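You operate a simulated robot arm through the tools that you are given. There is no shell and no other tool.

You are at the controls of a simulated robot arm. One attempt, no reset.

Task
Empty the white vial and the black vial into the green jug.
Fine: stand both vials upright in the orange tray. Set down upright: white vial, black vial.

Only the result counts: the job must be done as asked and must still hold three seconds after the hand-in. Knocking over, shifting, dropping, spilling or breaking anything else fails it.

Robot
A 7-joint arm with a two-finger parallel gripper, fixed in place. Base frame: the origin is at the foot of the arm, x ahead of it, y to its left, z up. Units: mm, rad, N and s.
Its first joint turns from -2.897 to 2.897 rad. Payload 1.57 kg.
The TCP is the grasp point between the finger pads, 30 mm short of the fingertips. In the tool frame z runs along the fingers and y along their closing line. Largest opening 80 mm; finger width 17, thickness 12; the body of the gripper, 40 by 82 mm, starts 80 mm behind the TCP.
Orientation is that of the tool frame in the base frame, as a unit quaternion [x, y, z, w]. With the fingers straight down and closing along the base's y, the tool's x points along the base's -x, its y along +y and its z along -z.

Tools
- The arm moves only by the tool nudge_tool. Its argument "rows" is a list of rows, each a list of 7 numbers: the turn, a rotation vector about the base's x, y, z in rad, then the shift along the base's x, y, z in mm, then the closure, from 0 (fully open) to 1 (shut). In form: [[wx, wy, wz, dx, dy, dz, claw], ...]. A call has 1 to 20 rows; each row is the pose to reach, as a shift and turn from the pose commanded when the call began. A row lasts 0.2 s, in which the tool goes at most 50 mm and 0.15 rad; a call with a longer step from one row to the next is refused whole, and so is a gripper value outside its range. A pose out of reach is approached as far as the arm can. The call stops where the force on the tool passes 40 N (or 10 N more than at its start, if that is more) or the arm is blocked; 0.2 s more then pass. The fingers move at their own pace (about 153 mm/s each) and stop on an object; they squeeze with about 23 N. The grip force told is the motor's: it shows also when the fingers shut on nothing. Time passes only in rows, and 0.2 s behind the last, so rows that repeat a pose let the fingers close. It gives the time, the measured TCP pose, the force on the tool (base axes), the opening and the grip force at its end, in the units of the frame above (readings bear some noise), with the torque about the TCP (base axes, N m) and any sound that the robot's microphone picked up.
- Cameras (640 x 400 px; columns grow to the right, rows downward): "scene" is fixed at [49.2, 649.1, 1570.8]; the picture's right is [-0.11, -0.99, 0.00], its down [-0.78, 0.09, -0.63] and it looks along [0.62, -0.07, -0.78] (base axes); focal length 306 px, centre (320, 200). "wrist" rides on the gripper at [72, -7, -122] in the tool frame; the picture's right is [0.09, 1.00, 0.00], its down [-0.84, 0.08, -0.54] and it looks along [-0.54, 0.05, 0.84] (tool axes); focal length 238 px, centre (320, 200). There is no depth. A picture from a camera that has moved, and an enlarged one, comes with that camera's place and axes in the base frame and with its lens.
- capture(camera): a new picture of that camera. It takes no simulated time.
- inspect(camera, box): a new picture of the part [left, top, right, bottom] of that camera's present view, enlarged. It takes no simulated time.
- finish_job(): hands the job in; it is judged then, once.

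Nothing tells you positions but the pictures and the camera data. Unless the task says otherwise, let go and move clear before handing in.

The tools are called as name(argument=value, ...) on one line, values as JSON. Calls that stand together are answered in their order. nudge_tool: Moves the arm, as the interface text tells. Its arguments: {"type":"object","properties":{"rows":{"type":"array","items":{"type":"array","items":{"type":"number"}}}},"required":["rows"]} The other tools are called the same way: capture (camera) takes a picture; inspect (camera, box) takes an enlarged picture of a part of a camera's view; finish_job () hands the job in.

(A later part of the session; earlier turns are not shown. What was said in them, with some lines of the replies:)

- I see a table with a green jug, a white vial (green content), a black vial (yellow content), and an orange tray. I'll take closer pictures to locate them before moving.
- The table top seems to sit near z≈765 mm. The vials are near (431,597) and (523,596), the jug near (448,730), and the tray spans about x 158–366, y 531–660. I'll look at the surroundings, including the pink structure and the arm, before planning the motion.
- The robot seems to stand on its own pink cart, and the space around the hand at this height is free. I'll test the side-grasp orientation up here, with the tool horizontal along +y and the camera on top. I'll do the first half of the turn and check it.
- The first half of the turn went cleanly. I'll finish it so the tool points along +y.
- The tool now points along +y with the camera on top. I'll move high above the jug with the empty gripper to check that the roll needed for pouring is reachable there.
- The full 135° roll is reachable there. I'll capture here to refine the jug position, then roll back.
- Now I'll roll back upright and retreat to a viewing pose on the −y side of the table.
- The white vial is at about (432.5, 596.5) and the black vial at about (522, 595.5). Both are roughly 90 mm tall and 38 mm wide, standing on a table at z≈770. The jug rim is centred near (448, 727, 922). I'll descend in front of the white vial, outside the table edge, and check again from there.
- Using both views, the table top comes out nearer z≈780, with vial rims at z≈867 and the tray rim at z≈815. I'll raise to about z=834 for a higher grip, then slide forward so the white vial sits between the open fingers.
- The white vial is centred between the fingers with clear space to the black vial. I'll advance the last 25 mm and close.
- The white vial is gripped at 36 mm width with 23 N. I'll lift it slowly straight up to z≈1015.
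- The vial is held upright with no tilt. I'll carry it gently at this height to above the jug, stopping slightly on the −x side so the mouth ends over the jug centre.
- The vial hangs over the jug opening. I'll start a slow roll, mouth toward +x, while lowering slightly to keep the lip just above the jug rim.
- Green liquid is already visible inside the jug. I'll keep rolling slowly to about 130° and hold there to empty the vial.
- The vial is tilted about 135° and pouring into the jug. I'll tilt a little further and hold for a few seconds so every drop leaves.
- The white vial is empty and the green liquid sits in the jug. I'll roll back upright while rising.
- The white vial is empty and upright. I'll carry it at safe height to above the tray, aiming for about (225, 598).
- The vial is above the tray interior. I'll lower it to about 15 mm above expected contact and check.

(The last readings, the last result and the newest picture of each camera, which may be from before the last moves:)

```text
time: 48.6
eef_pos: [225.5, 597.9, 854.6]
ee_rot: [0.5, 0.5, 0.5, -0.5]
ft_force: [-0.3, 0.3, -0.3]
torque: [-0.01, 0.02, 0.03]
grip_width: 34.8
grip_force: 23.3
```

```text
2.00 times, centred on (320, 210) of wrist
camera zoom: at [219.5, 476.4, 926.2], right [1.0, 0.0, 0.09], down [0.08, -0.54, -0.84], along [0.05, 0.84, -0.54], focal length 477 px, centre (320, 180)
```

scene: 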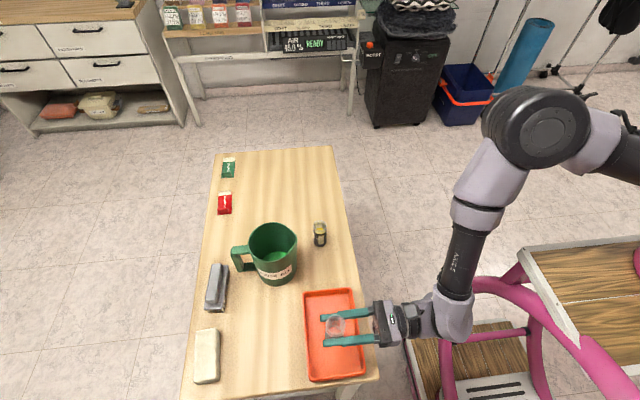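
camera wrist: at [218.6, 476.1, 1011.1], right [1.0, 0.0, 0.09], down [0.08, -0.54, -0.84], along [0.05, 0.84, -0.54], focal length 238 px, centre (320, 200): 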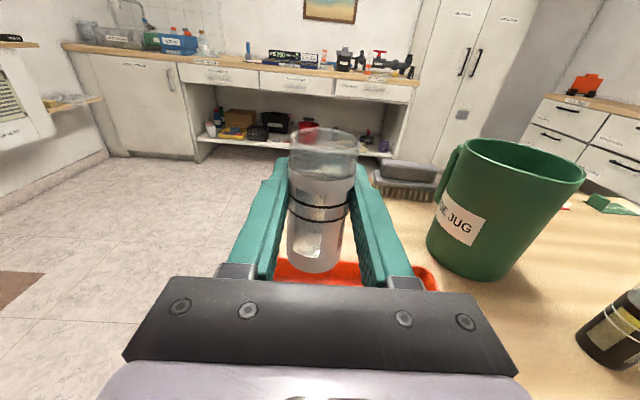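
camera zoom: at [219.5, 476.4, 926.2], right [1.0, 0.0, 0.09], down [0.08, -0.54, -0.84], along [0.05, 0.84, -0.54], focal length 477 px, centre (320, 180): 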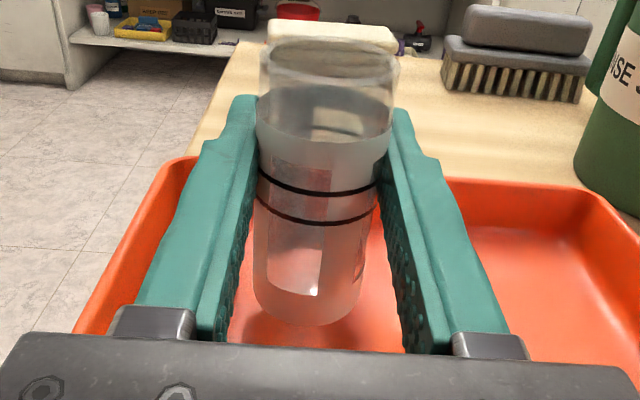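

It's aligned with no slip: the bands and rim sit in the same place relative to the fingers. I'll lower by small steps while watching the force for contact.

nudge_tool(rows=[[0, 0, 0, 0, 0, -3, 1], [0, 0, 0, 0, 0, -6, 1], [0, 0, 0, 0, 0, -9, 1], [0, 0, 0, 0, 0, -11, 1], [0, 0, 0, 0, 0, -11, 1]])

nudge_tool(rows=[[0, 0, 0, 0, 0, -1, 1], [0, 0, 0, 0, 0, -2, 1], [0, 0, 0, 0, 0, -2, 1]])

```text
time: 49.8
eef_pos: [225.5, 597.4, 843.8]
ee_rot: [0.5, 0.5, 0.5, -0.5]
ft_force: [-0.2, -0.9, 0.1]
torque: [-0.03, 0.03, 0.0]
grip_width: 34.8
grip_force: 23.3
```

```text
time: 50.6
eef_pos: [226.1, 597.0, 840.4]
ee_rot: [0.5, 0.499, 0.501, -0.499]
ft_force: [0.7, -0.1, 0.2]
torque: [-0.05, -0.02, -0.01]
grip_width: 35.0
grip_force: 23.1
```

nudge_tool(rows=[[0, 0, 0, 0, 0, -1, 1], [0, 0, 0, 0, 0, -2, 1], [0, 0, 0, 0, 0, -2, 1]])

inspect(camera="wrist", box=[160, 110, 480, 310])

inspect(camera="scene", box=[300, 280, 380, 380])

```text
time: 51.4
eef_pos: [225.7, 596.9, 841.0]
ee_rot: [0.5, 0.5, 0.5, -0.499]
ft_force: [-0.2, -0.7, 5.9]
torque: [-0.05, -0.02, 0.01]
grip_width: 35.0
grip_force: 22.8
```

```text
2.00 times, centred on (320, 210) of wrist
camera zoom: at [219.8, 475.9, 912.0], right [1.0, 0.0, 0.09], down [0.08, -0.54, -0.84], along [0.05, 0.84, -0.54], focal length 477 px, centre (320, 180)
```

zoom: 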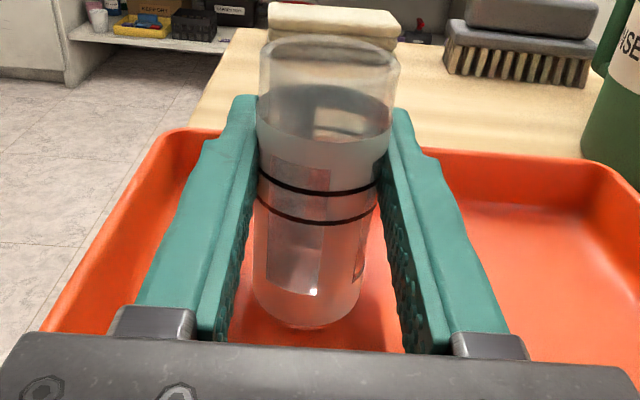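

```text
4.00 times, centred on (340, 330) of scene
camera zoom: at [49.2, 649.1, 1570.8], right [-0.11, -0.99, 0.0], down [-0.78, 0.09, -0.63], along [0.62, -0.07, -0.78], focal length 1224 px, centre (240, -320)
```

zoom: 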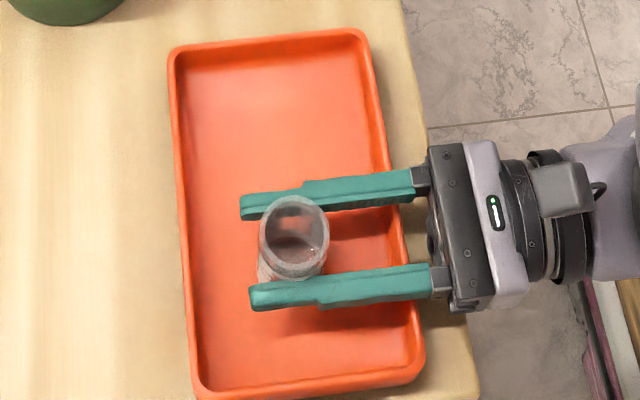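

Contact felt: about 6 N upward at TCP z≈841. I'll release gently, opening gradually to about 56 mm.

nudge_tool(rows=[[0, 0, 0, 0, 0, 0.5, 1], [0, 0, 0, 0, 0, 0.5, 0.57], [0, 0, 0, 0, 0, 0.5, 0.55], [0, 0, 0, 0, 0, 0.5, 0.53], [0, 0, 0, 0, 0, 0.5, 0.5], [0, 0, 0, 0, 0, 0.5, 0.45], [0, 0, 0, 0, 0, 0.5, 0.4], [0, 0, 0, 0, 0, 0.5, 0.35], [0, 0, 0, 0, 0, 0.5, 0.3], [0, 0, 0, 0, 0, 0.5, 0.3]])

inspect(camera="wrist", box=[160, 110, 480, 310])

inspect(camera="scene", box=[300, 280, 380, 380])

```text
time: 53.6
eef_pos: [224.6, 596.8, 841.3]
ee_rot: [0.5, 0.5, 0.5, -0.5]
ft_force: [0.1, 0.1, 0.4]
torque: [-0.01, 0.01, -0.01]
grip_width: 56.1
grip_force: 0.0
```

```text
2.00 times, centred on (320, 210) of wrist
camera zoom: at [219.2, 475.7, 912.4], right [1.0, 0.0, 0.09], down [0.08, -0.54, -0.84], along [0.05, 0.84, -0.54], focal length 477 px, centre (320, 180)
```

zoom: 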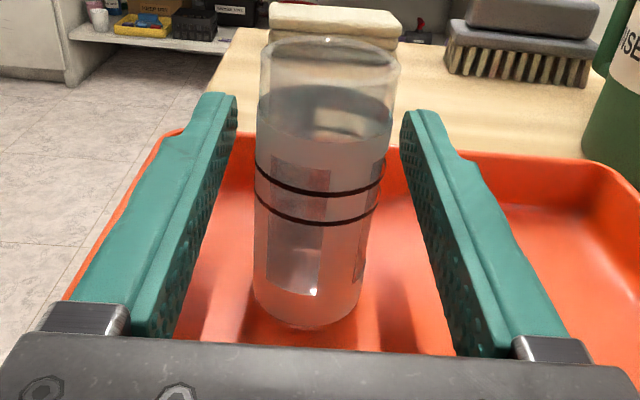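

```text
4.00 times, centred on (340, 330) of scene
camera zoom: at [49.2, 649.1, 1570.8], right [-0.11, -0.99, 0.0], down [-0.78, 0.09, -0.63], along [0.62, -0.07, -0.78], focal length 1224 px, centre (240, -320)
```

zoom: 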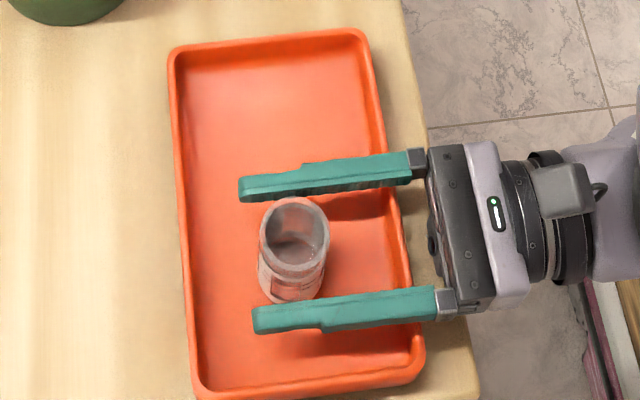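

The white vial stands upright in the tray. I'll back straight out in −y.

nudge_tool(rows=[[0, 0, 0, 0, -4, 0, 0.3], [0, 0, 0, 0, -12, 0, 0.3], [0, 0, 0, 0, -24, 0, 0.3], [0, 0, 0, 0, -40, 0, 0.3], [0, 0, 0, 0, -60, 0, 0.3], [0, 0, 0, 0, -80, 0, 0.3], [0, 0, 0, 0, -100, 0, 0.3], [0, 0, 0, 0, -120, 2, 0.2], [0, 0, 0, 0, -138, 5, 0.1], [0, 0, 0, 0, -147, 8, 0], [0, 0, 0, 0, -147, 8, 0]])

inspect(camera="wrist", box=[160, 60, 480, 260])

capture(camera="scene")

```text
time: 56.0
eef_pos: [226.7, 453.1, 848.3]
ee_rot: [0.5, 0.5, 0.5, -0.5]
ft_force: [0.4, -0.8, 0.1]
torque: [0.01, 0.01, -0.02]
grip_width: 80.0
grip_force: 0.1
```

```text
2.00 times, centred on (320, 160) of wrist
camera zoom: at [220.1, 330.6, 919.0], right [1.0, 0.0, 0.09], down [0.08, -0.54, -0.84], along [0.05, 0.84, -0.54], focal length 477 px, centre (320, 280)
```

zoom: 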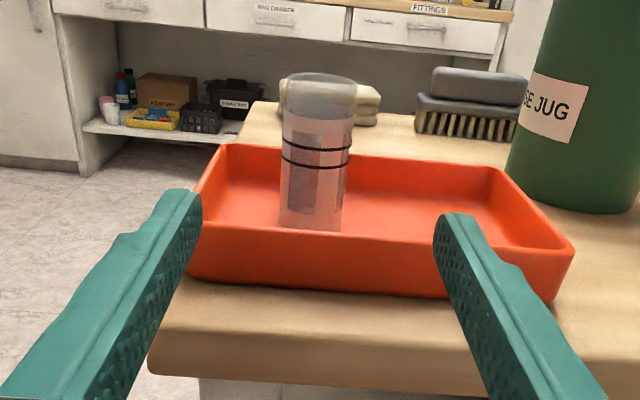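

```text
taken
```

scene: 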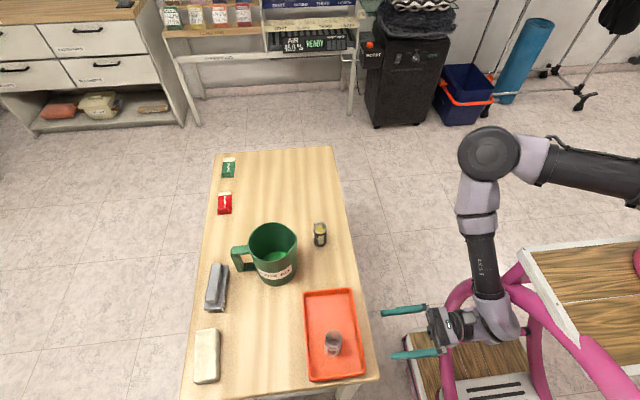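

The white vial stays standing. Next I'll slide along outside the table edge to face the black vial at x≈522.

nudge_tool(rows=[[0, 0, 0, 12, 0, 0, 0], [0, 0, 0, 40, 0, 0, 0], [0, 0, 0, 75, 0, -2, 0], [0, 0, 0, 112, 0, -4, 0], [0, 0, 0, 150, 0, -6, 0], [0, 0, 0, 188, 0, -8, 0], [0, 0, 0, 226, 0, -10, 0], [0, 0, 0, 260, 0, -12, 0], [0, 0, 0, 285, 0, -14, 0], [0, 0, 0, 297, 0, -14, 0], [0, 0, 0, 297, 0, -14, 0]])

capture(camera="wrist")

capture(camera="scene")

```text
time: 58.4
eef_pos: [523.6, 450.3, 833.6]
ee_rot: [0.5, 0.5, 0.5, -0.5]
ft_force: [-0.4, 0.1, 0.7]
torque: [-0.01, 0.01, 0.0]
grip_width: 80.0
grip_force: 0.2
```

```text
taken
camera wrist: at [516.8, 329.2, 905.3], right [1.0, 0.0, 0.09], down [0.08, -0.54, -0.84], along [0.05, 0.84, -0.54], focal length 238 px, centre (320, 200)
```

wrist: 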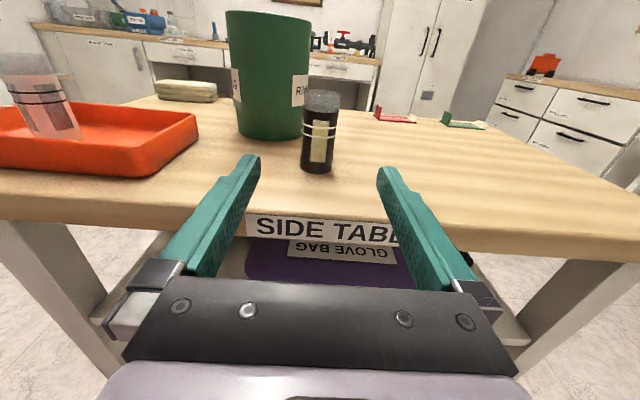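

```text
taken
```

scene: 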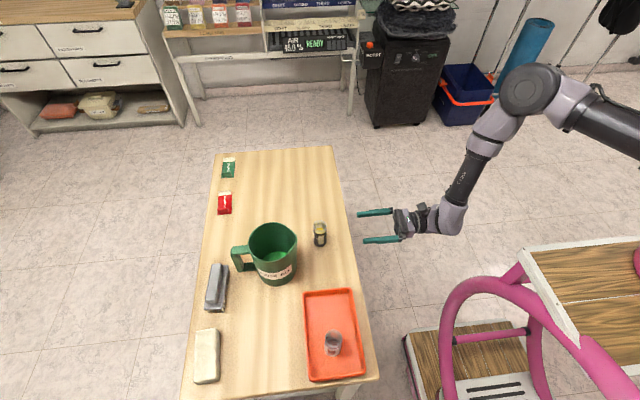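

inspect(camera="wrist", box=[260, 70, 400, 190])

```text
3.33 times, centred on (330, 130) of wrist
camera zoom: at [516.8, 329.2, 905.3], right [1.0, 0.0, 0.09], down [0.08, -0.54, -0.84], along [0.05, 0.84, -0.54], focal length 794 px, centre (287, 433)
```

zoom: 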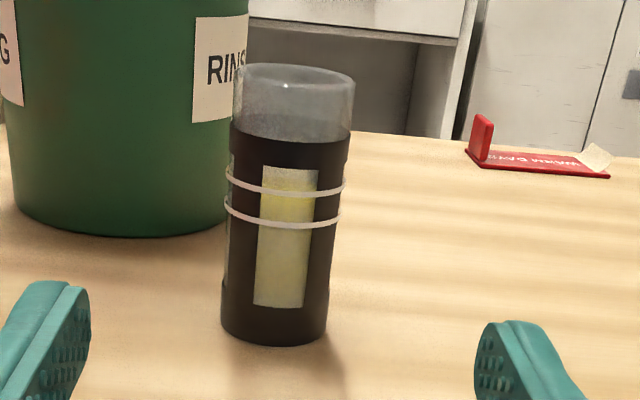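

The black vial is at about (522.7, 594.6), nearly centred on the fingers. I'll slide forward and close as before.

nudge_tool(rows=[[0, 0, 0, -0.5, 10, 0, 0], [0, 0, 0, -1, 30, 0, 0], [0, 0, 0, -1, 55, 0, 0], [0, 0, 0, -1, 80, 0, 0], [0, 0, 0, -1, 100, 0, 0], [0, 0, 0, -1, 115, 0, 0], [0, 0, 0, -1, 119, 0, 0], [0, 0, 0, -1, 119, 0, 0]])

capture(camera="wrist")

```text
time: 60.2
eef_pos: [522.2, 569.8, 833.4]
ee_rot: [0.499, 0.501, 0.5, -0.5]
ft_force: [0.7, 0.2, -0.9]
torque: [0.0, 0.02, -0.01]
grip_width: 80.0
grip_force: 0.1
```

```text
taken
camera wrist: at [515.7, 448.1, 905.2], right [1.0, 0.0, 0.09], down [0.08, -0.54, -0.84], along [0.05, 0.84, -0.54], focal length 238 px, centre (320, 200)
```

wrist: 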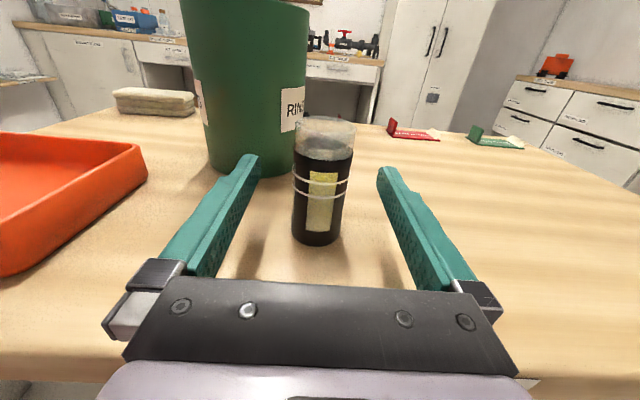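

nudge_tool(rows=[[0, 0, 0, 0.5, 10, 0, 0.1], [0, 0, 0, 1, 20, 0, 0.15], [0, 0, 0, 1, 25, 0, 0.2], [0, 0, 0, 1, 25, 0, 0.3], [0, 0, 0, 1, 25, 0, 0.45], [0, 0, 0, 1, 25, 0, 0.6], [0, 0, 0, 1, 25, 0, 0.8], [0, 0, 0, 1, 25, 0, 1], [0, 0, 0, 1, 25, 0, 1], [0, 0, 0, 1, 25, 0, 1]])

capture(camera="wrist")

```text
time: 62.4
eef_pos: [523.2, 594.8, 833.1]
ee_rot: [-0.499, -0.5, -0.5, 0.5]
ft_force: [-0.4, -0.2, 0.0]
torque: [0.0, -0.02, 0.02]
grip_width: 35.4
grip_force: 23.0
```

```text
taken
camera wrist: at [517.0, 472.6, 905.0], right [1.0, 0.0, 0.09], down [0.08, -0.54, -0.84], along [0.05, 0.84, -0.54], focal length 238 px, centre (320, 200)
```

wrist: 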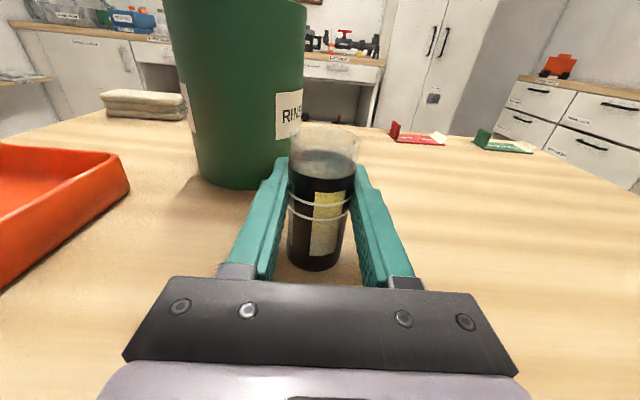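

The black vial is gripped. I'll lift it slowly straight up.

nudge_tool(rows=[[0, 0, 0, 0, 0, 4, 1], [0, 0, 0, 0, 0, 12, 1], [0, 0, 0, 0, 0, 24, 1], [0, 0, 0, 0, 0, 40, 1], [0, 0, 0, 0, 0, 56, 1], [0, 0, 0, 0, 0, 72, 1], [0, 0, 0, 0, 0, 88, 1], [0, 0, 0, 0, 0, 104, 1], [0, 0, 0, 0, 0, 120, 1], [0, 0, 0, 0, 0, 136, 1], [0, 0, 0, 0, 0, 152, 1], [0, 0, 0, 0, 0, 166, 1], [0, 0, 0, 0, 0, 176, 1], [0, 0, 0, 0, 0, 181, 1], [0, 0, 0, 0, 0, 181, 1]])

capture(camera="wrist")

capture(camera="scene")

```text
time: 65.6
eef_pos: [523.5, 595.6, 1016.1]
ee_rot: [0.5, 0.501, 0.499, -0.5]
ft_force: [0.0, -0.5, -0.6]
torque: [0.02, -0.01, -0.02]
grip_width: 35.2
grip_force: 23.3
```

```text
taken
camera wrist: at [516.4, 472.9, 1087.7], right [1.0, 0.0, 0.09], down [0.08, -0.54, -0.84], along [0.05, 0.84, -0.54], focal length 238 px, centre (320, 200)
```

wrist: 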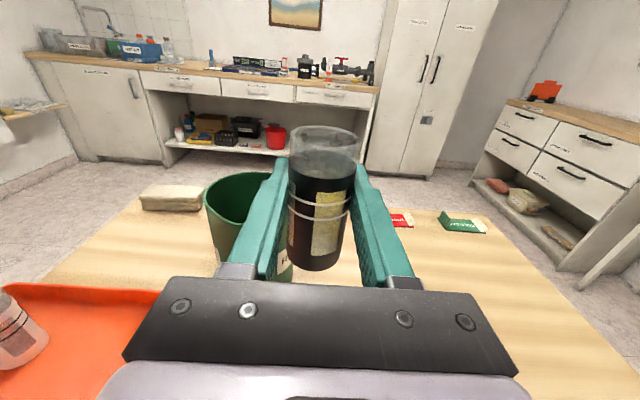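

```text
taken
```

scene: 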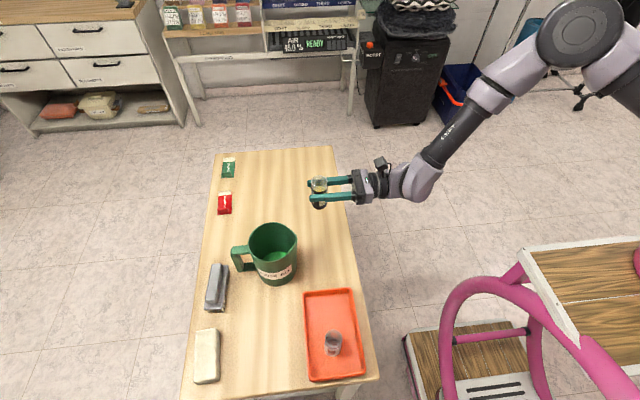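

The black vial is held upright. I'll carry it gently to the same pouring spot above the jug.

nudge_tool(rows=[[0, 0, 0, -2, 3, 0, 1], [0, 0, 0, -7, 9, 0, 1], [0, 0, 0, -14, 18, 0, 1], [0, 0, 0, -23, 28, 0, 1], [0, 0, 0, -33, 40, 0, 1], [0, 0, 0, -43, 52, 0, 1], [0, 0, 0, -53, 64, 0, 1], [0, 0, 0, -63, 76, 0, 1], [0, 0, 0, -73, 88, 0, 1], [0, 0, 0, -82, 99, 0, 1], [0, 0, 0, -90, 109, 0, 1], [0, 0, 0, -97, 118, 0, 1], [0, 0, 0, -102, 125, 0, 1], [0, 0, 0, -105, 129, 0, 1], [0, 0, 0, -105, 129, 0, 1], [0, 0, 0, -105, 129, 0, 1]])

inspect(camera="scene", box=[200, 150, 400, 275])

```text
time: 69.0
eef_pos: [417.6, 724.9, 1015.0]
ee_rot: [0.5, 0.5, 0.5, -0.5]
ft_force: [-0.3, 0.4, -1.3]
torque: [-0.01, 0.0, 0.02]
grip_width: 34.6
grip_force: 22.6
```

```text
3.20 times, centred on (300, 212) of scene
camera zoom: at [49.2, 649.1, 1570.8], right [-0.11, -0.99, 0.0], down [-0.78, 0.09, -0.63], along [0.62, -0.07, -0.78], focal length 979 px, centre (384, 160)
```

zoom: 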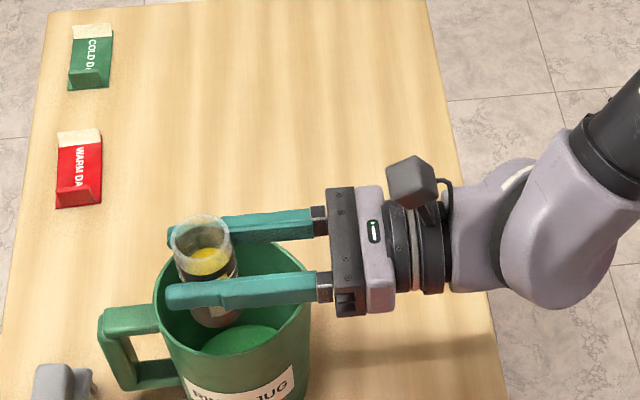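

It's in the same position as for the white vial. I'll start the same slow roll.

nudge_tool(rows=[[0, 0.05, 0, 0, 0, 0, 1], [0, 0.13, 0, 0, 0, -1, 1], [0, 0.22, 0, 0, 0, -3, 1], [0, 0.31, 0, 0, 0, -5, 1], [0, 0.4, 0, 0, 0, -8, 1], [0, 0.49, 0, 0, 0, -11, 1], [0, 0.57, 0, 0, 0, -14, 1], [0, 0.64, 0, 0, 0, -17, 1], [0, 0.71, 0, 0, 0, -19, 1], [0, 0.78, 0, 0, 0, -21, 1], [0, 0.84, 0, 0, 0, -23, 1], [0, 0.9, 0, 0, 0, -25, 1], [0, 0.95, 0, 0, 0, -26, 1], [0, 1.0, 0, 0, 0, -27, 1], [0, 1.05, 0, 0, 0, -28, 1], [0, 1.1, 0, 0, 0, -29, 1], [0, 1.15, 0, 0, 0, -30, 1], [0, 1.2, 0, 0, 0, -30, 1]])

inspect(camera="scene", box=[200, 170, 360, 270])

```text
time: 72.8
eef_pos: [418.7, 722.9, 983.8]
ee_rot: [0.695, 0.13, 0.13, -0.695]
ft_force: [-0.9, -0.5, -0.4]
torque: [-0.01, -0.01, 0.01]
grip_width: 34.9
grip_force: 22.8
```

```text
4.00 times, centred on (280, 220) of scene
camera zoom: at [49.2, 649.1, 1570.8], right [-0.11, -0.99, 0.0], down [-0.78, 0.09, -0.63], along [0.62, -0.07, -0.78], focal length 1224 px, centre (480, 120)
```

zoom: 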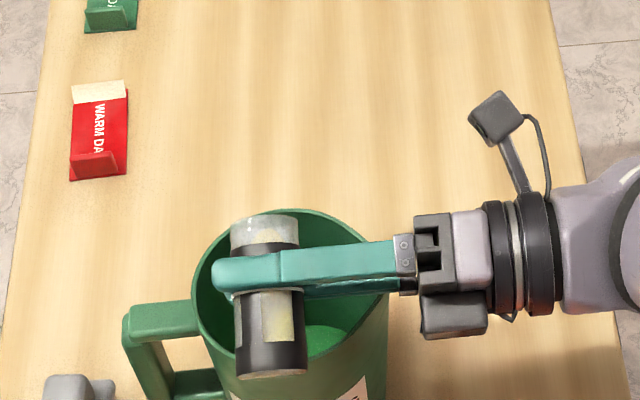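

The pour is going as before. I'll continue the roll and hold it tilted to empty.

nudge_tool(rows=[[0, 0.05, 0, 0, 0, 0, 1], [0, 0.1, 0, 0, 0, 0, 1], [0, 0.15, 0, 0, 0, 0, 1], [0, 0.2, 0, 0, 0, 0, 1], [0, 0.25, 0, 0, 0, 0, 1], [0, 0.31, 0, 0, 0, 0, 1], [0, 0.37, 0, 0, 0, 0, 1], [0, 0.43, 0, 1, 0, 0, 1], [0, 0.5, 0, 2, 0, 0, 1], [0, 0.57, 0, 3, 0, 0, 1], [0, 0.64, 0, 4, 0, 0, 1], [0, 0.71, 0, 5, 0, 0, 1], [0, 0.78, 0, 6, 0, 0, 1], [0, 0.85, 0, 7, 0, 0, 1], [0, 0.92, 0, 8, 0, 0, 1], [0, 0.99, 0, 9, 0, 0, 1], [0, 1.06, 0, 10, 0, 0, 1], [0, 1.12, 0, 10, 0, 0, 1], [0, 1.15, 0, 10, 0, 0, 1], [0, 1.15, 0, 10, 0, 0, 1]])

nudge_tool(rows=[[0, 0.08, 0, 1, 0, 2, 1], [0, 0.16, 0, 2, 0, 4, 1], [0, 0.22, 0, 3, 0, 5, 1], [0, 0.25, 0, 4, 0, 5, 1], [0, 0.25, 0, 4, 0, 5, 1], [0, 0.25, 0, 4, 0, 5, 1], [0, 0.25, 0, 4, 0, 5, 1], [0, 0.25, 0, 4, 0, 5, 1], [0, 0.25, 0, 4, 0, 5, 1], [0, 0.25, 0, 4, 0, 5, 1], [0, 0.25, 0, 4, 0, 5, 1], [0, 0.25, 0, 4, 0, 5, 1], [0, 0.25, 0, 4, 0, 5, 1], [0, 0.25, 0, 4, 0, 5, 1], [0, 0.25, 0, 4, 0, 5, 1], [0, 0.25, 0, 4, 0, 5, 1], [0, 0.25, 0, 4, 0, 5, 1], [0, 0.25, 0, 4, 0, 5, 1]])

inspect(camera="wrist", box=[260, 110, 390, 290])

inspect(camera="scene", box=[200, 170, 360, 270])

```text
time: 77.0
eef_pos: [428.2, 724.1, 985.9]
ee_rot: [0.654, -0.269, -0.269, -0.654]
ft_force: [0.8, -0.1, 0.2]
torque: [0.0, -0.01, 0.03]
grip_width: 34.4
grip_force: 23.0
```

```text
time: 80.8
eef_pos: [431.3, 723.4, 989.7]
ee_rot: [-0.615, 0.348, 0.348, 0.616]
ft_force: [0.2, 0.6, -0.9]
torque: [0.02, -0.03, -0.04]
grip_width: 34.4
grip_force: 23.0
```

```text
2.22 times, centred on (325, 200) of wrist
camera zoom: at [474.8, 601.7, 931.7], right [-0.81, 0.0, -0.59], down [-0.5, -0.54, 0.68], along [-0.32, 0.84, 0.44], focal length 530 px, centre (309, 200)
```

zoom: 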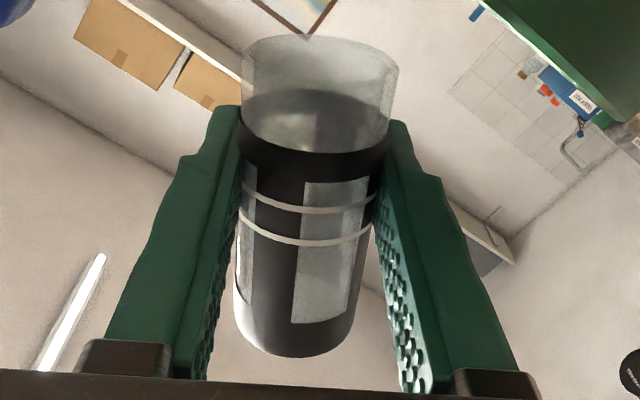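

```text
4.00 times, centred on (280, 220) of scene
camera zoom: at [49.2, 649.1, 1570.8], right [-0.11, -0.99, 0.0], down [-0.78, 0.09, -0.63], along [0.62, -0.07, -0.78], focal length 1224 px, centre (480, 120)
```

zoom: 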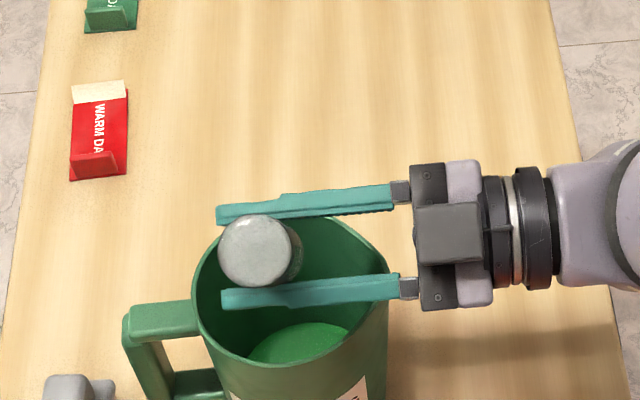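

The black vial is empty. I'll roll back upright while rising.

nudge_tool(rows=[[0, -0.06, 0, 0, 0, 0, 1], [0, -0.18, 0, 0, 0, 0, 1], [0, -0.31, 0, 0, 0, 0, 1], [0, -0.45, 0, 0, 0, 1, 1], [0, -0.59, 0, 0, 0, 2, 1], [0, -0.73, 0, 0, 0, 3, 1], [0, -0.87, 0, 0, 0, 4, 1], [0, -1.01, 0, 0, 0, 5, 1], [0, -1.15, 0, 0, 0, 6, 1], [0, -1.29, 0, 0, 0, 8, 1], [0, -1.43, 0, 0, 0, 10, 1], [0, -1.57, 0, 0, 0, 13, 1], [0, -1.71, 0, 0, 0, 16, 1], [0, -1.85, 0, 0, 0, 19, 1], [0, -1.99, 0, 0, 0, 22, 1], [0, -2.13, 0, 0, 0, 24, 1], [0, -2.27, 0, 0, 0, 26, 1], [0, -2.41, 0, 0, 0, 28, 1], [0, -2.54, 0, 0, 0, 29, 1], [0, -2.6, 0, 0, 0, 30, 1]])

capture(camera="wrist")

inspect(camera="scene", box=[180, 150, 400, 400])

```text
time: 85.0
eef_pos: [432.1, 722.7, 1019.0]
ee_rot: [0.5, 0.5, 0.501, -0.499]
ft_force: [0.0, 0.8, -0.9]
torque: [0.0, -0.02, -0.01]
grip_width: 34.2
grip_force: 23.5
```

```text
taken
camera wrist: at [425.4, 602.2, 1091.6], right [1.0, 0.0, 0.09], down [0.08, -0.54, -0.84], along [0.05, 0.84, -0.54], focal length 238 px, centre (320, 200)
```

wrist: 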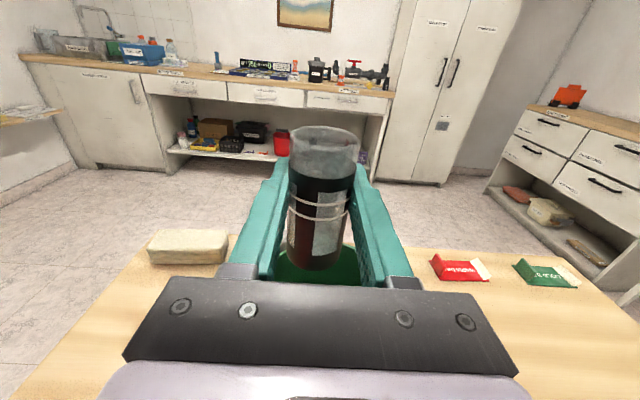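

```text
1.60 times, centred on (290, 275) of scene
camera zoom: at [49.2, 649.1, 1570.8], right [-0.11, -0.99, 0.0], down [-0.78, 0.09, -0.63], along [0.62, -0.07, -0.78], focal length 490 px, centre (368, 80)
```

zoom: 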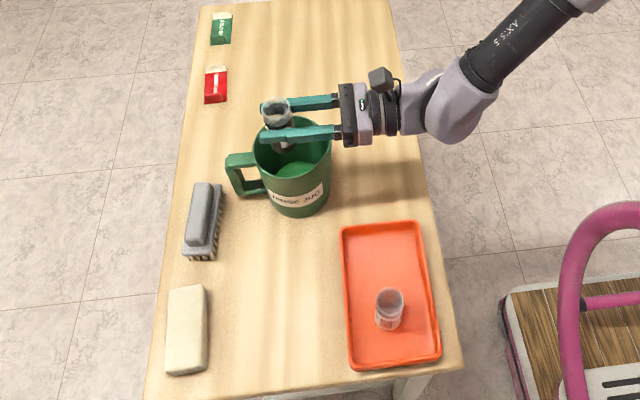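

The black vial is empty and upright, and the white one stands in the tray. I'll carry the black vial over the free +x half of the tray, at about (303, 597).

nudge_tool(rows=[[0, 0, 0, -2, -6, 0, 1], [0, 0, 0, -7, -16, 0, 1], [0, 0, 0, -14, -30, 0, 1], [0, 0, 0, -23, -46, 0, 1], [0, 0, 0, -34, -62, 0, 1], [0, 0, 0, -46, -77, 0, 1], [0, 0, 0, -59, -90, 0, 1], [0, 0, 0, -73, -101, 0, 1], [0, 0, 0, -87, -110, -5, 1], [0, 0, 0, -100, -117, -15, 1], [0, 0, 0, -111, -122, -28, 1], [0, 0, 0, -120, -125, -42, 1], [0, 0, 0, -126, -127, -56, 1], [0, 0, 0, -128, -127, -68, 1], [0, 0, 0, -128, -127, -80, 1], [0, 0, 0, -128, -127, -80, 1]])

capture(camera="wrist")

inspect(camera="scene", box=[290, 260, 450, 390])

```text
time: 88.4
eef_pos: [303.0, 597.7, 940.3]
ee_rot: [0.5, 0.5, 0.5, -0.5]
ft_force: [0.2, 0.0, -1.4]
torque: [0.03, -0.05, -0.04]
grip_width: 34.5
grip_force: 23.2
```

```text
taken
camera wrist: at [296.9, 475.6, 1012.5], right [1.0, 0.0, 0.09], down [0.08, -0.54, -0.84], along [0.05, 0.84, -0.54], focal length 238 px, centre (320, 200)
```

wrist: 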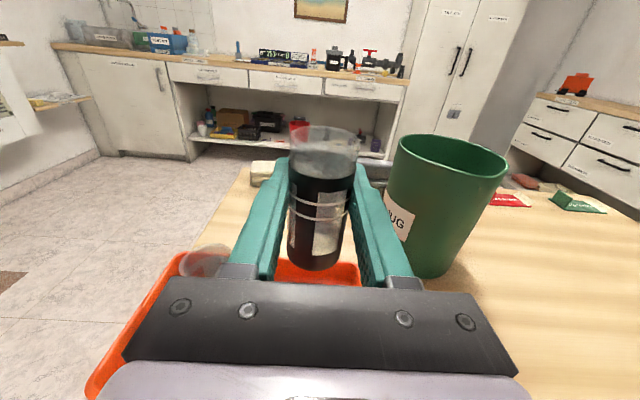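

```text
3.08 times, centred on (370, 325) of scene
camera zoom: at [49.2, 649.1, 1570.8], right [-0.11, -0.99, 0.0], down [-0.78, 0.09, -0.63], along [0.62, -0.07, -0.78], focal length 942 px, centre (166, -185)
```

zoom: 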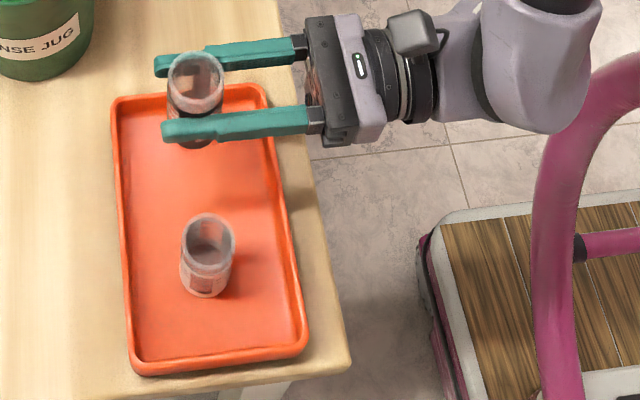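

It's well clear of the white vial. I'll lower to about 15 mm above contact.

nudge_tool(rows=[[0, 0, 0, 0, 0, -5, 1], [0, 0, 0, 0, 0, -15, 1], [0, 0, 0, 0, 0, -27, 1], [0, 0, 0, 0, 0, -39, 1], [0, 0, 0, 0, 0, -51, 1], [0, 0, 0, 0, 0, -62, 1], [0, 0, 0, 0, 0, -72, 1], [0, 0, 0, 0, 0, -80, 1], [0, 0, 0, 0, 0, -85, 1], [0, 0, 0, 0, 0, -85, 1]])

inspect(camera="scene", box=[290, 260, 450, 390])

capture(camera="wrist")

```text
time: 90.6
eef_pos: [303.8, 597.0, 855.6]
ee_rot: [0.5, 0.5, 0.5, -0.5]
ft_force: [0.5, 0.3, -0.7]
torque: [0.0, 0.03, -0.02]
grip_width: 34.2
grip_force: 23.4
```

```text
3.08 times, centred on (370, 325) of scene
camera zoom: at [49.2, 649.1, 1570.8], right [-0.11, -0.99, 0.0], down [-0.78, 0.09, -0.63], along [0.62, -0.07, -0.78], focal length 942 px, centre (166, -185)
```

zoom: 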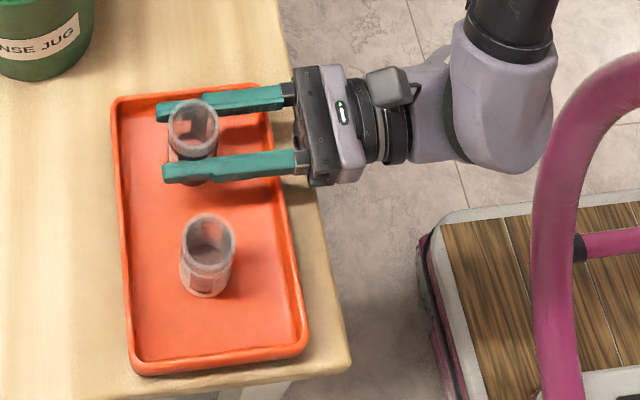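

```text
taken
camera wrist: at [297.0, 475.1, 926.8], right [1.0, 0.0, 0.09], down [0.08, -0.54, -0.84], along [0.05, 0.84, -0.54], focal length 238 px, centre (320, 200)
```

wrist: 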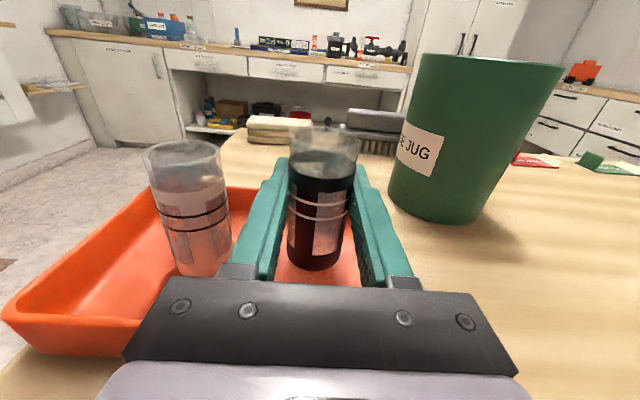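

nudge_tool(rows=[[0, 0, 0, 0, 0, -3, 1], [0, 0, 0, 0, 0, -6, 1], [0, 0, 0, 0, 0, -9, 1], [0, 0, 0, 0, 0, -12, 1], [0, 0, 0, 0, 0, -12, 1]])

nudge_tool(rows=[[0, 0, 0, 0, 0, -1, 1], [0, 0, 0, 0, 0, -2, 1], [0, 0, 0, 0, 0, -2, 1]])

```text
time: 91.8
eef_pos: [303.7, 598.2, 842.7]
ee_rot: [-0.5, -0.5, -0.5, 0.5]
ft_force: [-0.1, 0.1, 0.1]
torque: [0.0, 0.01, 0.0]
grip_width: 34.3
grip_force: 23.0
```

```text
time: 92.6
eef_pos: [302.7, 596.4, 841.3]
ee_rot: [0.5, 0.5, 0.5, -0.5]
ft_force: [-0.7, 0.0, 0.1]
torque: [0.02, -0.02, -0.01]
grip_width: 34.5
grip_force: 23.3
```

nudge_tool(rows=[[0, 0, 0, 0, 0, -1, 1], [0, 0, 0, 0, 0, -1.5, 1], [0, 0, 0, 0, 0, -1.5, 1]])

```text
time: 93.4
eef_pos: [304.4, 596.1, 839.3]
ee_rot: [0.5, 0.5, 0.5, -0.5]
ft_force: [0.1, -0.4, 4.1]
torque: [-0.03, -0.02, 0.01]
grip_width: 34.3
grip_force: 23.1
```

Contact felt at about 4 N. I'll release gently, opening only to about 52 mm to stay clear of the white vial.

nudge_tool(rows=[[0, 0, 0, 0, 0, 0, 1], [0, 0, 0, 0, 0, 0, 0.58], [0, 0, 0, 0, 0, 0, 0.56], [0, 0, 0, 0, 0, 0, 0.54], [0, 0, 0, 0, 0, 0, 0.51], [0, 0, 0, 0, 0, 0, 0.47], [0, 0, 0, 0, 0, 0, 0.43], [0, 0, 0, 0, 0, 0, 0.39], [0, 0, 0, 0, 0, 0, 0.35], [0, 0, 0, 0, 0, 0, 0.35]])

capture(camera="wrist")

inspect(camera="scene", box=[290, 260, 450, 390])

```text
time: 95.6
eef_pos: [303.7, 596.5, 839.8]
ee_rot: [0.5, 0.5, 0.499, -0.5]
ft_force: [0.6, -0.2, 0.1]
torque: [-0.04, -0.01, -0.03]
grip_width: 52.0
grip_force: 0.0
```

```text
taken
camera wrist: at [297.4, 475.0, 910.9], right [1.0, 0.0, 0.09], down [0.08, -0.54, -0.84], along [0.05, 0.84, -0.54], focal length 238 px, centre (320, 200)
```

wrist: 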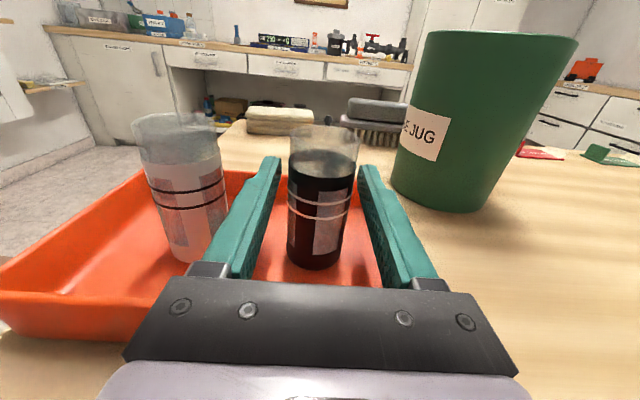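

```text
3.08 times, centred on (370, 325) of scene
camera zoom: at [49.2, 649.1, 1570.8], right [-0.11, -0.99, 0.0], down [-0.78, 0.09, -0.63], along [0.62, -0.07, -0.78], focal length 942 px, centre (166, -185)
```

zoom: 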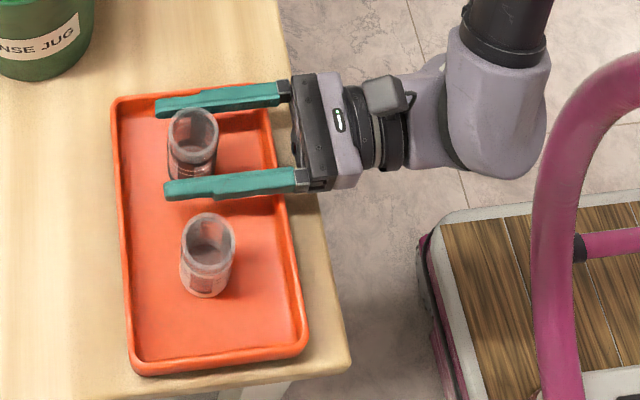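

The black vial is free and standing. I'll back out straight in −y.

nudge_tool(rows=[[0, 0, 0, 0, -4, 0, 0.35], [0, 0, 0, 0, -12, 0, 0.35], [0, 0, 0, 0, -24, 0, 0.35], [0, 0, 0, 0, -40, 0, 0.35], [0, 0, 0, 0, -60, 0, 0.35], [0, 0, 0, 0, -80, 0, 0.35], [0, 0, 0, 0, -100, 0, 0.35], [0, 0, 0, 0, -120, 4, 0.35], [0, 0, 0, 0, -140, 14, 0.35], [0, 0, 0, 0, -155, 34, 0.35], [0, 0, 0, 0, -160, 60, 0.35], [0, 0, 0, 0, -160, 90, 0.35], [0, 0, 0, 0, -160, 120, 0.35], [0, 0, 0, 0, -160, 120, 0.35]])

capture(camera="wrist")

capture(camera="scene")

inspect(camera="scene", box=[190, 210, 390, 390])

```text
time: 98.8
eef_pos: [322.8, 464.3, 964.7]
ee_rot: [0.487, 0.488, 0.53, -0.494]
ft_force: [-0.1, -1.3, -0.3]
torque: [-0.01, 0.03, 0.0]
grip_width: 51.8
grip_force: 0.0
stopped in row 14: the arm was blocked; the commanded pose is now the measured one
```

```text
taken
camera wrist: at [310.4, 339.4, 1029.8], right [0.99, -0.04, 0.13], down [0.09, -0.5, -0.86], along [0.1, 0.86, -0.49], focal length 238 px, centre (320, 200)
```

wrist: 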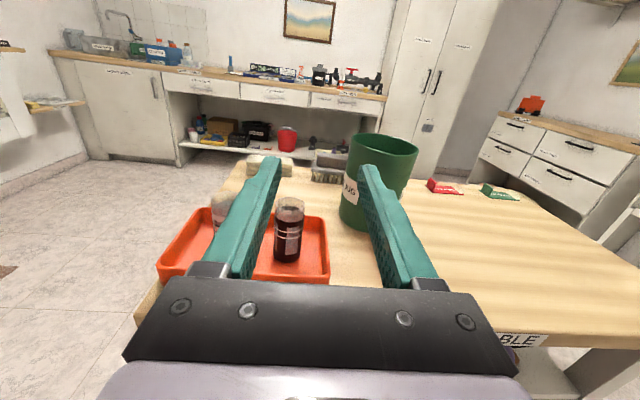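

```text
taken
```

scene: 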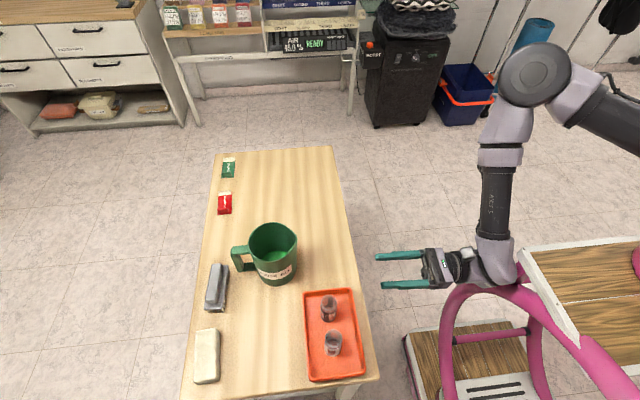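

```text
2.22 times, centred on (290, 300) of scene
camera zoom: at [49.2, 649.1, 1570.8], right [-0.11, -0.99, 0.0], down [-0.78, 0.09, -0.63], along [0.62, -0.07, -0.78], focal length 680 px, centre (387, -22)
```

zoom: 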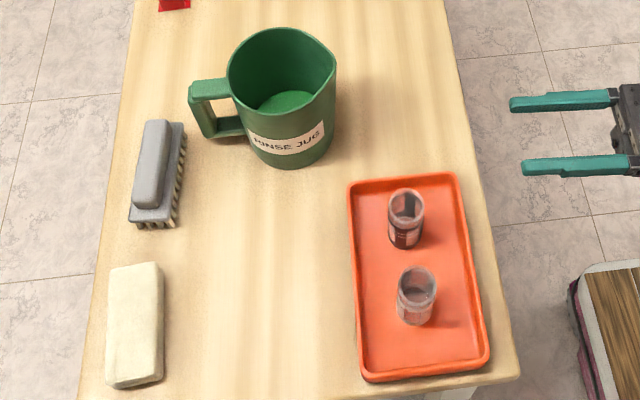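

Both vials stand upright in the tray, and the jug and everything else are in place. The last bit of retreat was stopped by an arm limit with no force, and the hand is already clear of the table. I'll ease to a comfortable free pose and re-check that everything is stable.

nudge_tool(rows=[[0, 0, 0, 10, 0, 10, 0.35], [0, 0, 0, 25, 0, 25, 0.35], [0, 0, 0, 45, 0, 45, 0.35], [0, 0, 0, 65, 0, 70, 0.35], [0, 0, 0, 80, 0, 95, 0.35], [0, 0, 0, 90, 0, 110, 0.35], [0, 0, 0, 90, 0, 110, 0.35], [0, 0, 0, 90, 0, 110, 0.35], [0, 0, 0, 90, 0, 110, 0.35], [0, 0, 0, 90, 0, 110, 0.35]])

capture(camera="scene")

inspect(camera="scene", box=[290, 270, 390, 390])

inspect(camera="scene", box=[210, 200, 350, 290])

```text
time: 101.0
eef_pos: [413.1, 457.5, 1073.5]
ee_rot: [0.489, 0.488, 0.529, -0.493]
ft_force: [0.3, 0.6, -0.8]
torque: [-0.03, 0.01, 0.01]
grip_width: 52.0
grip_force: 0.0
```

```text
taken
```

scene: 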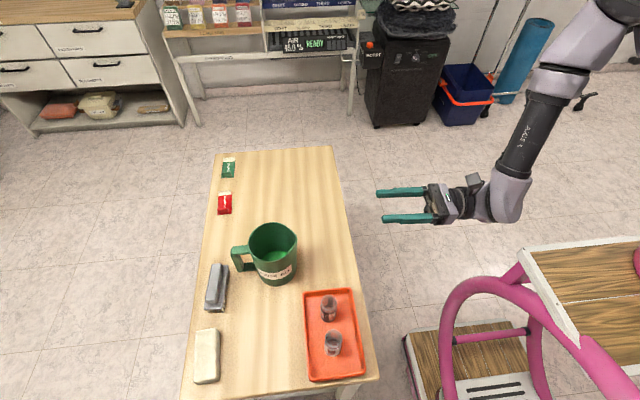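

```text
3.33 times, centred on (340, 330) of scene
camera zoom: at [49.2, 649.1, 1570.8], right [-0.11, -0.99, 0.0], down [-0.78, 0.09, -0.63], along [0.62, -0.07, -0.78], focal length 1020 px, centre (253, -233)
```

zoom: 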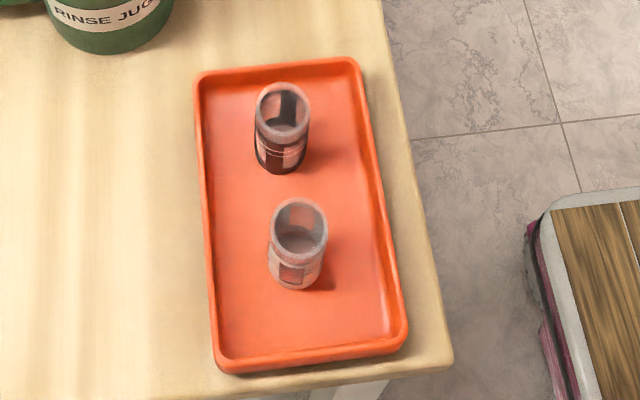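

```text
4.44 times, centred on (280, 245) of scene
camera zoom: at [49.2, 649.1, 1570.8], right [-0.11, -0.99, 0.0], down [-0.78, 0.09, -0.63], along [0.62, -0.07, -0.78], focal length 1360 px, centre (498, 0)
```

zoom: 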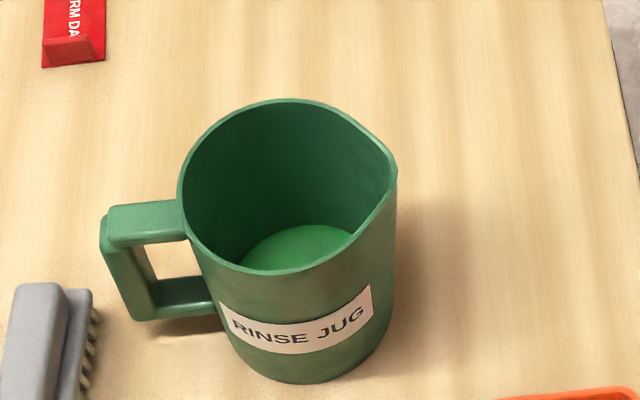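

Both vials are empty and standing upright in the orange tray. Their contents are in the green jug, nothing is spilled or moved, and the gripper is clear. I'm handing in the job.

finish_job()

```text
The job is handed in.
```

I emptied the white and black vials into the green jug, and both now stand upright in the orange tray. In the last pictures both vials look empty, with no spill on the table and nothing else moved.

While backing away after the black vial, the arm stopped short and reported it was blocked, with almost no force on the tool. It was already clear of the tray, so I moved it to a free spot, checked that everything was stable, and handed the job in. The hand-in was accepted, but no verdict came back.
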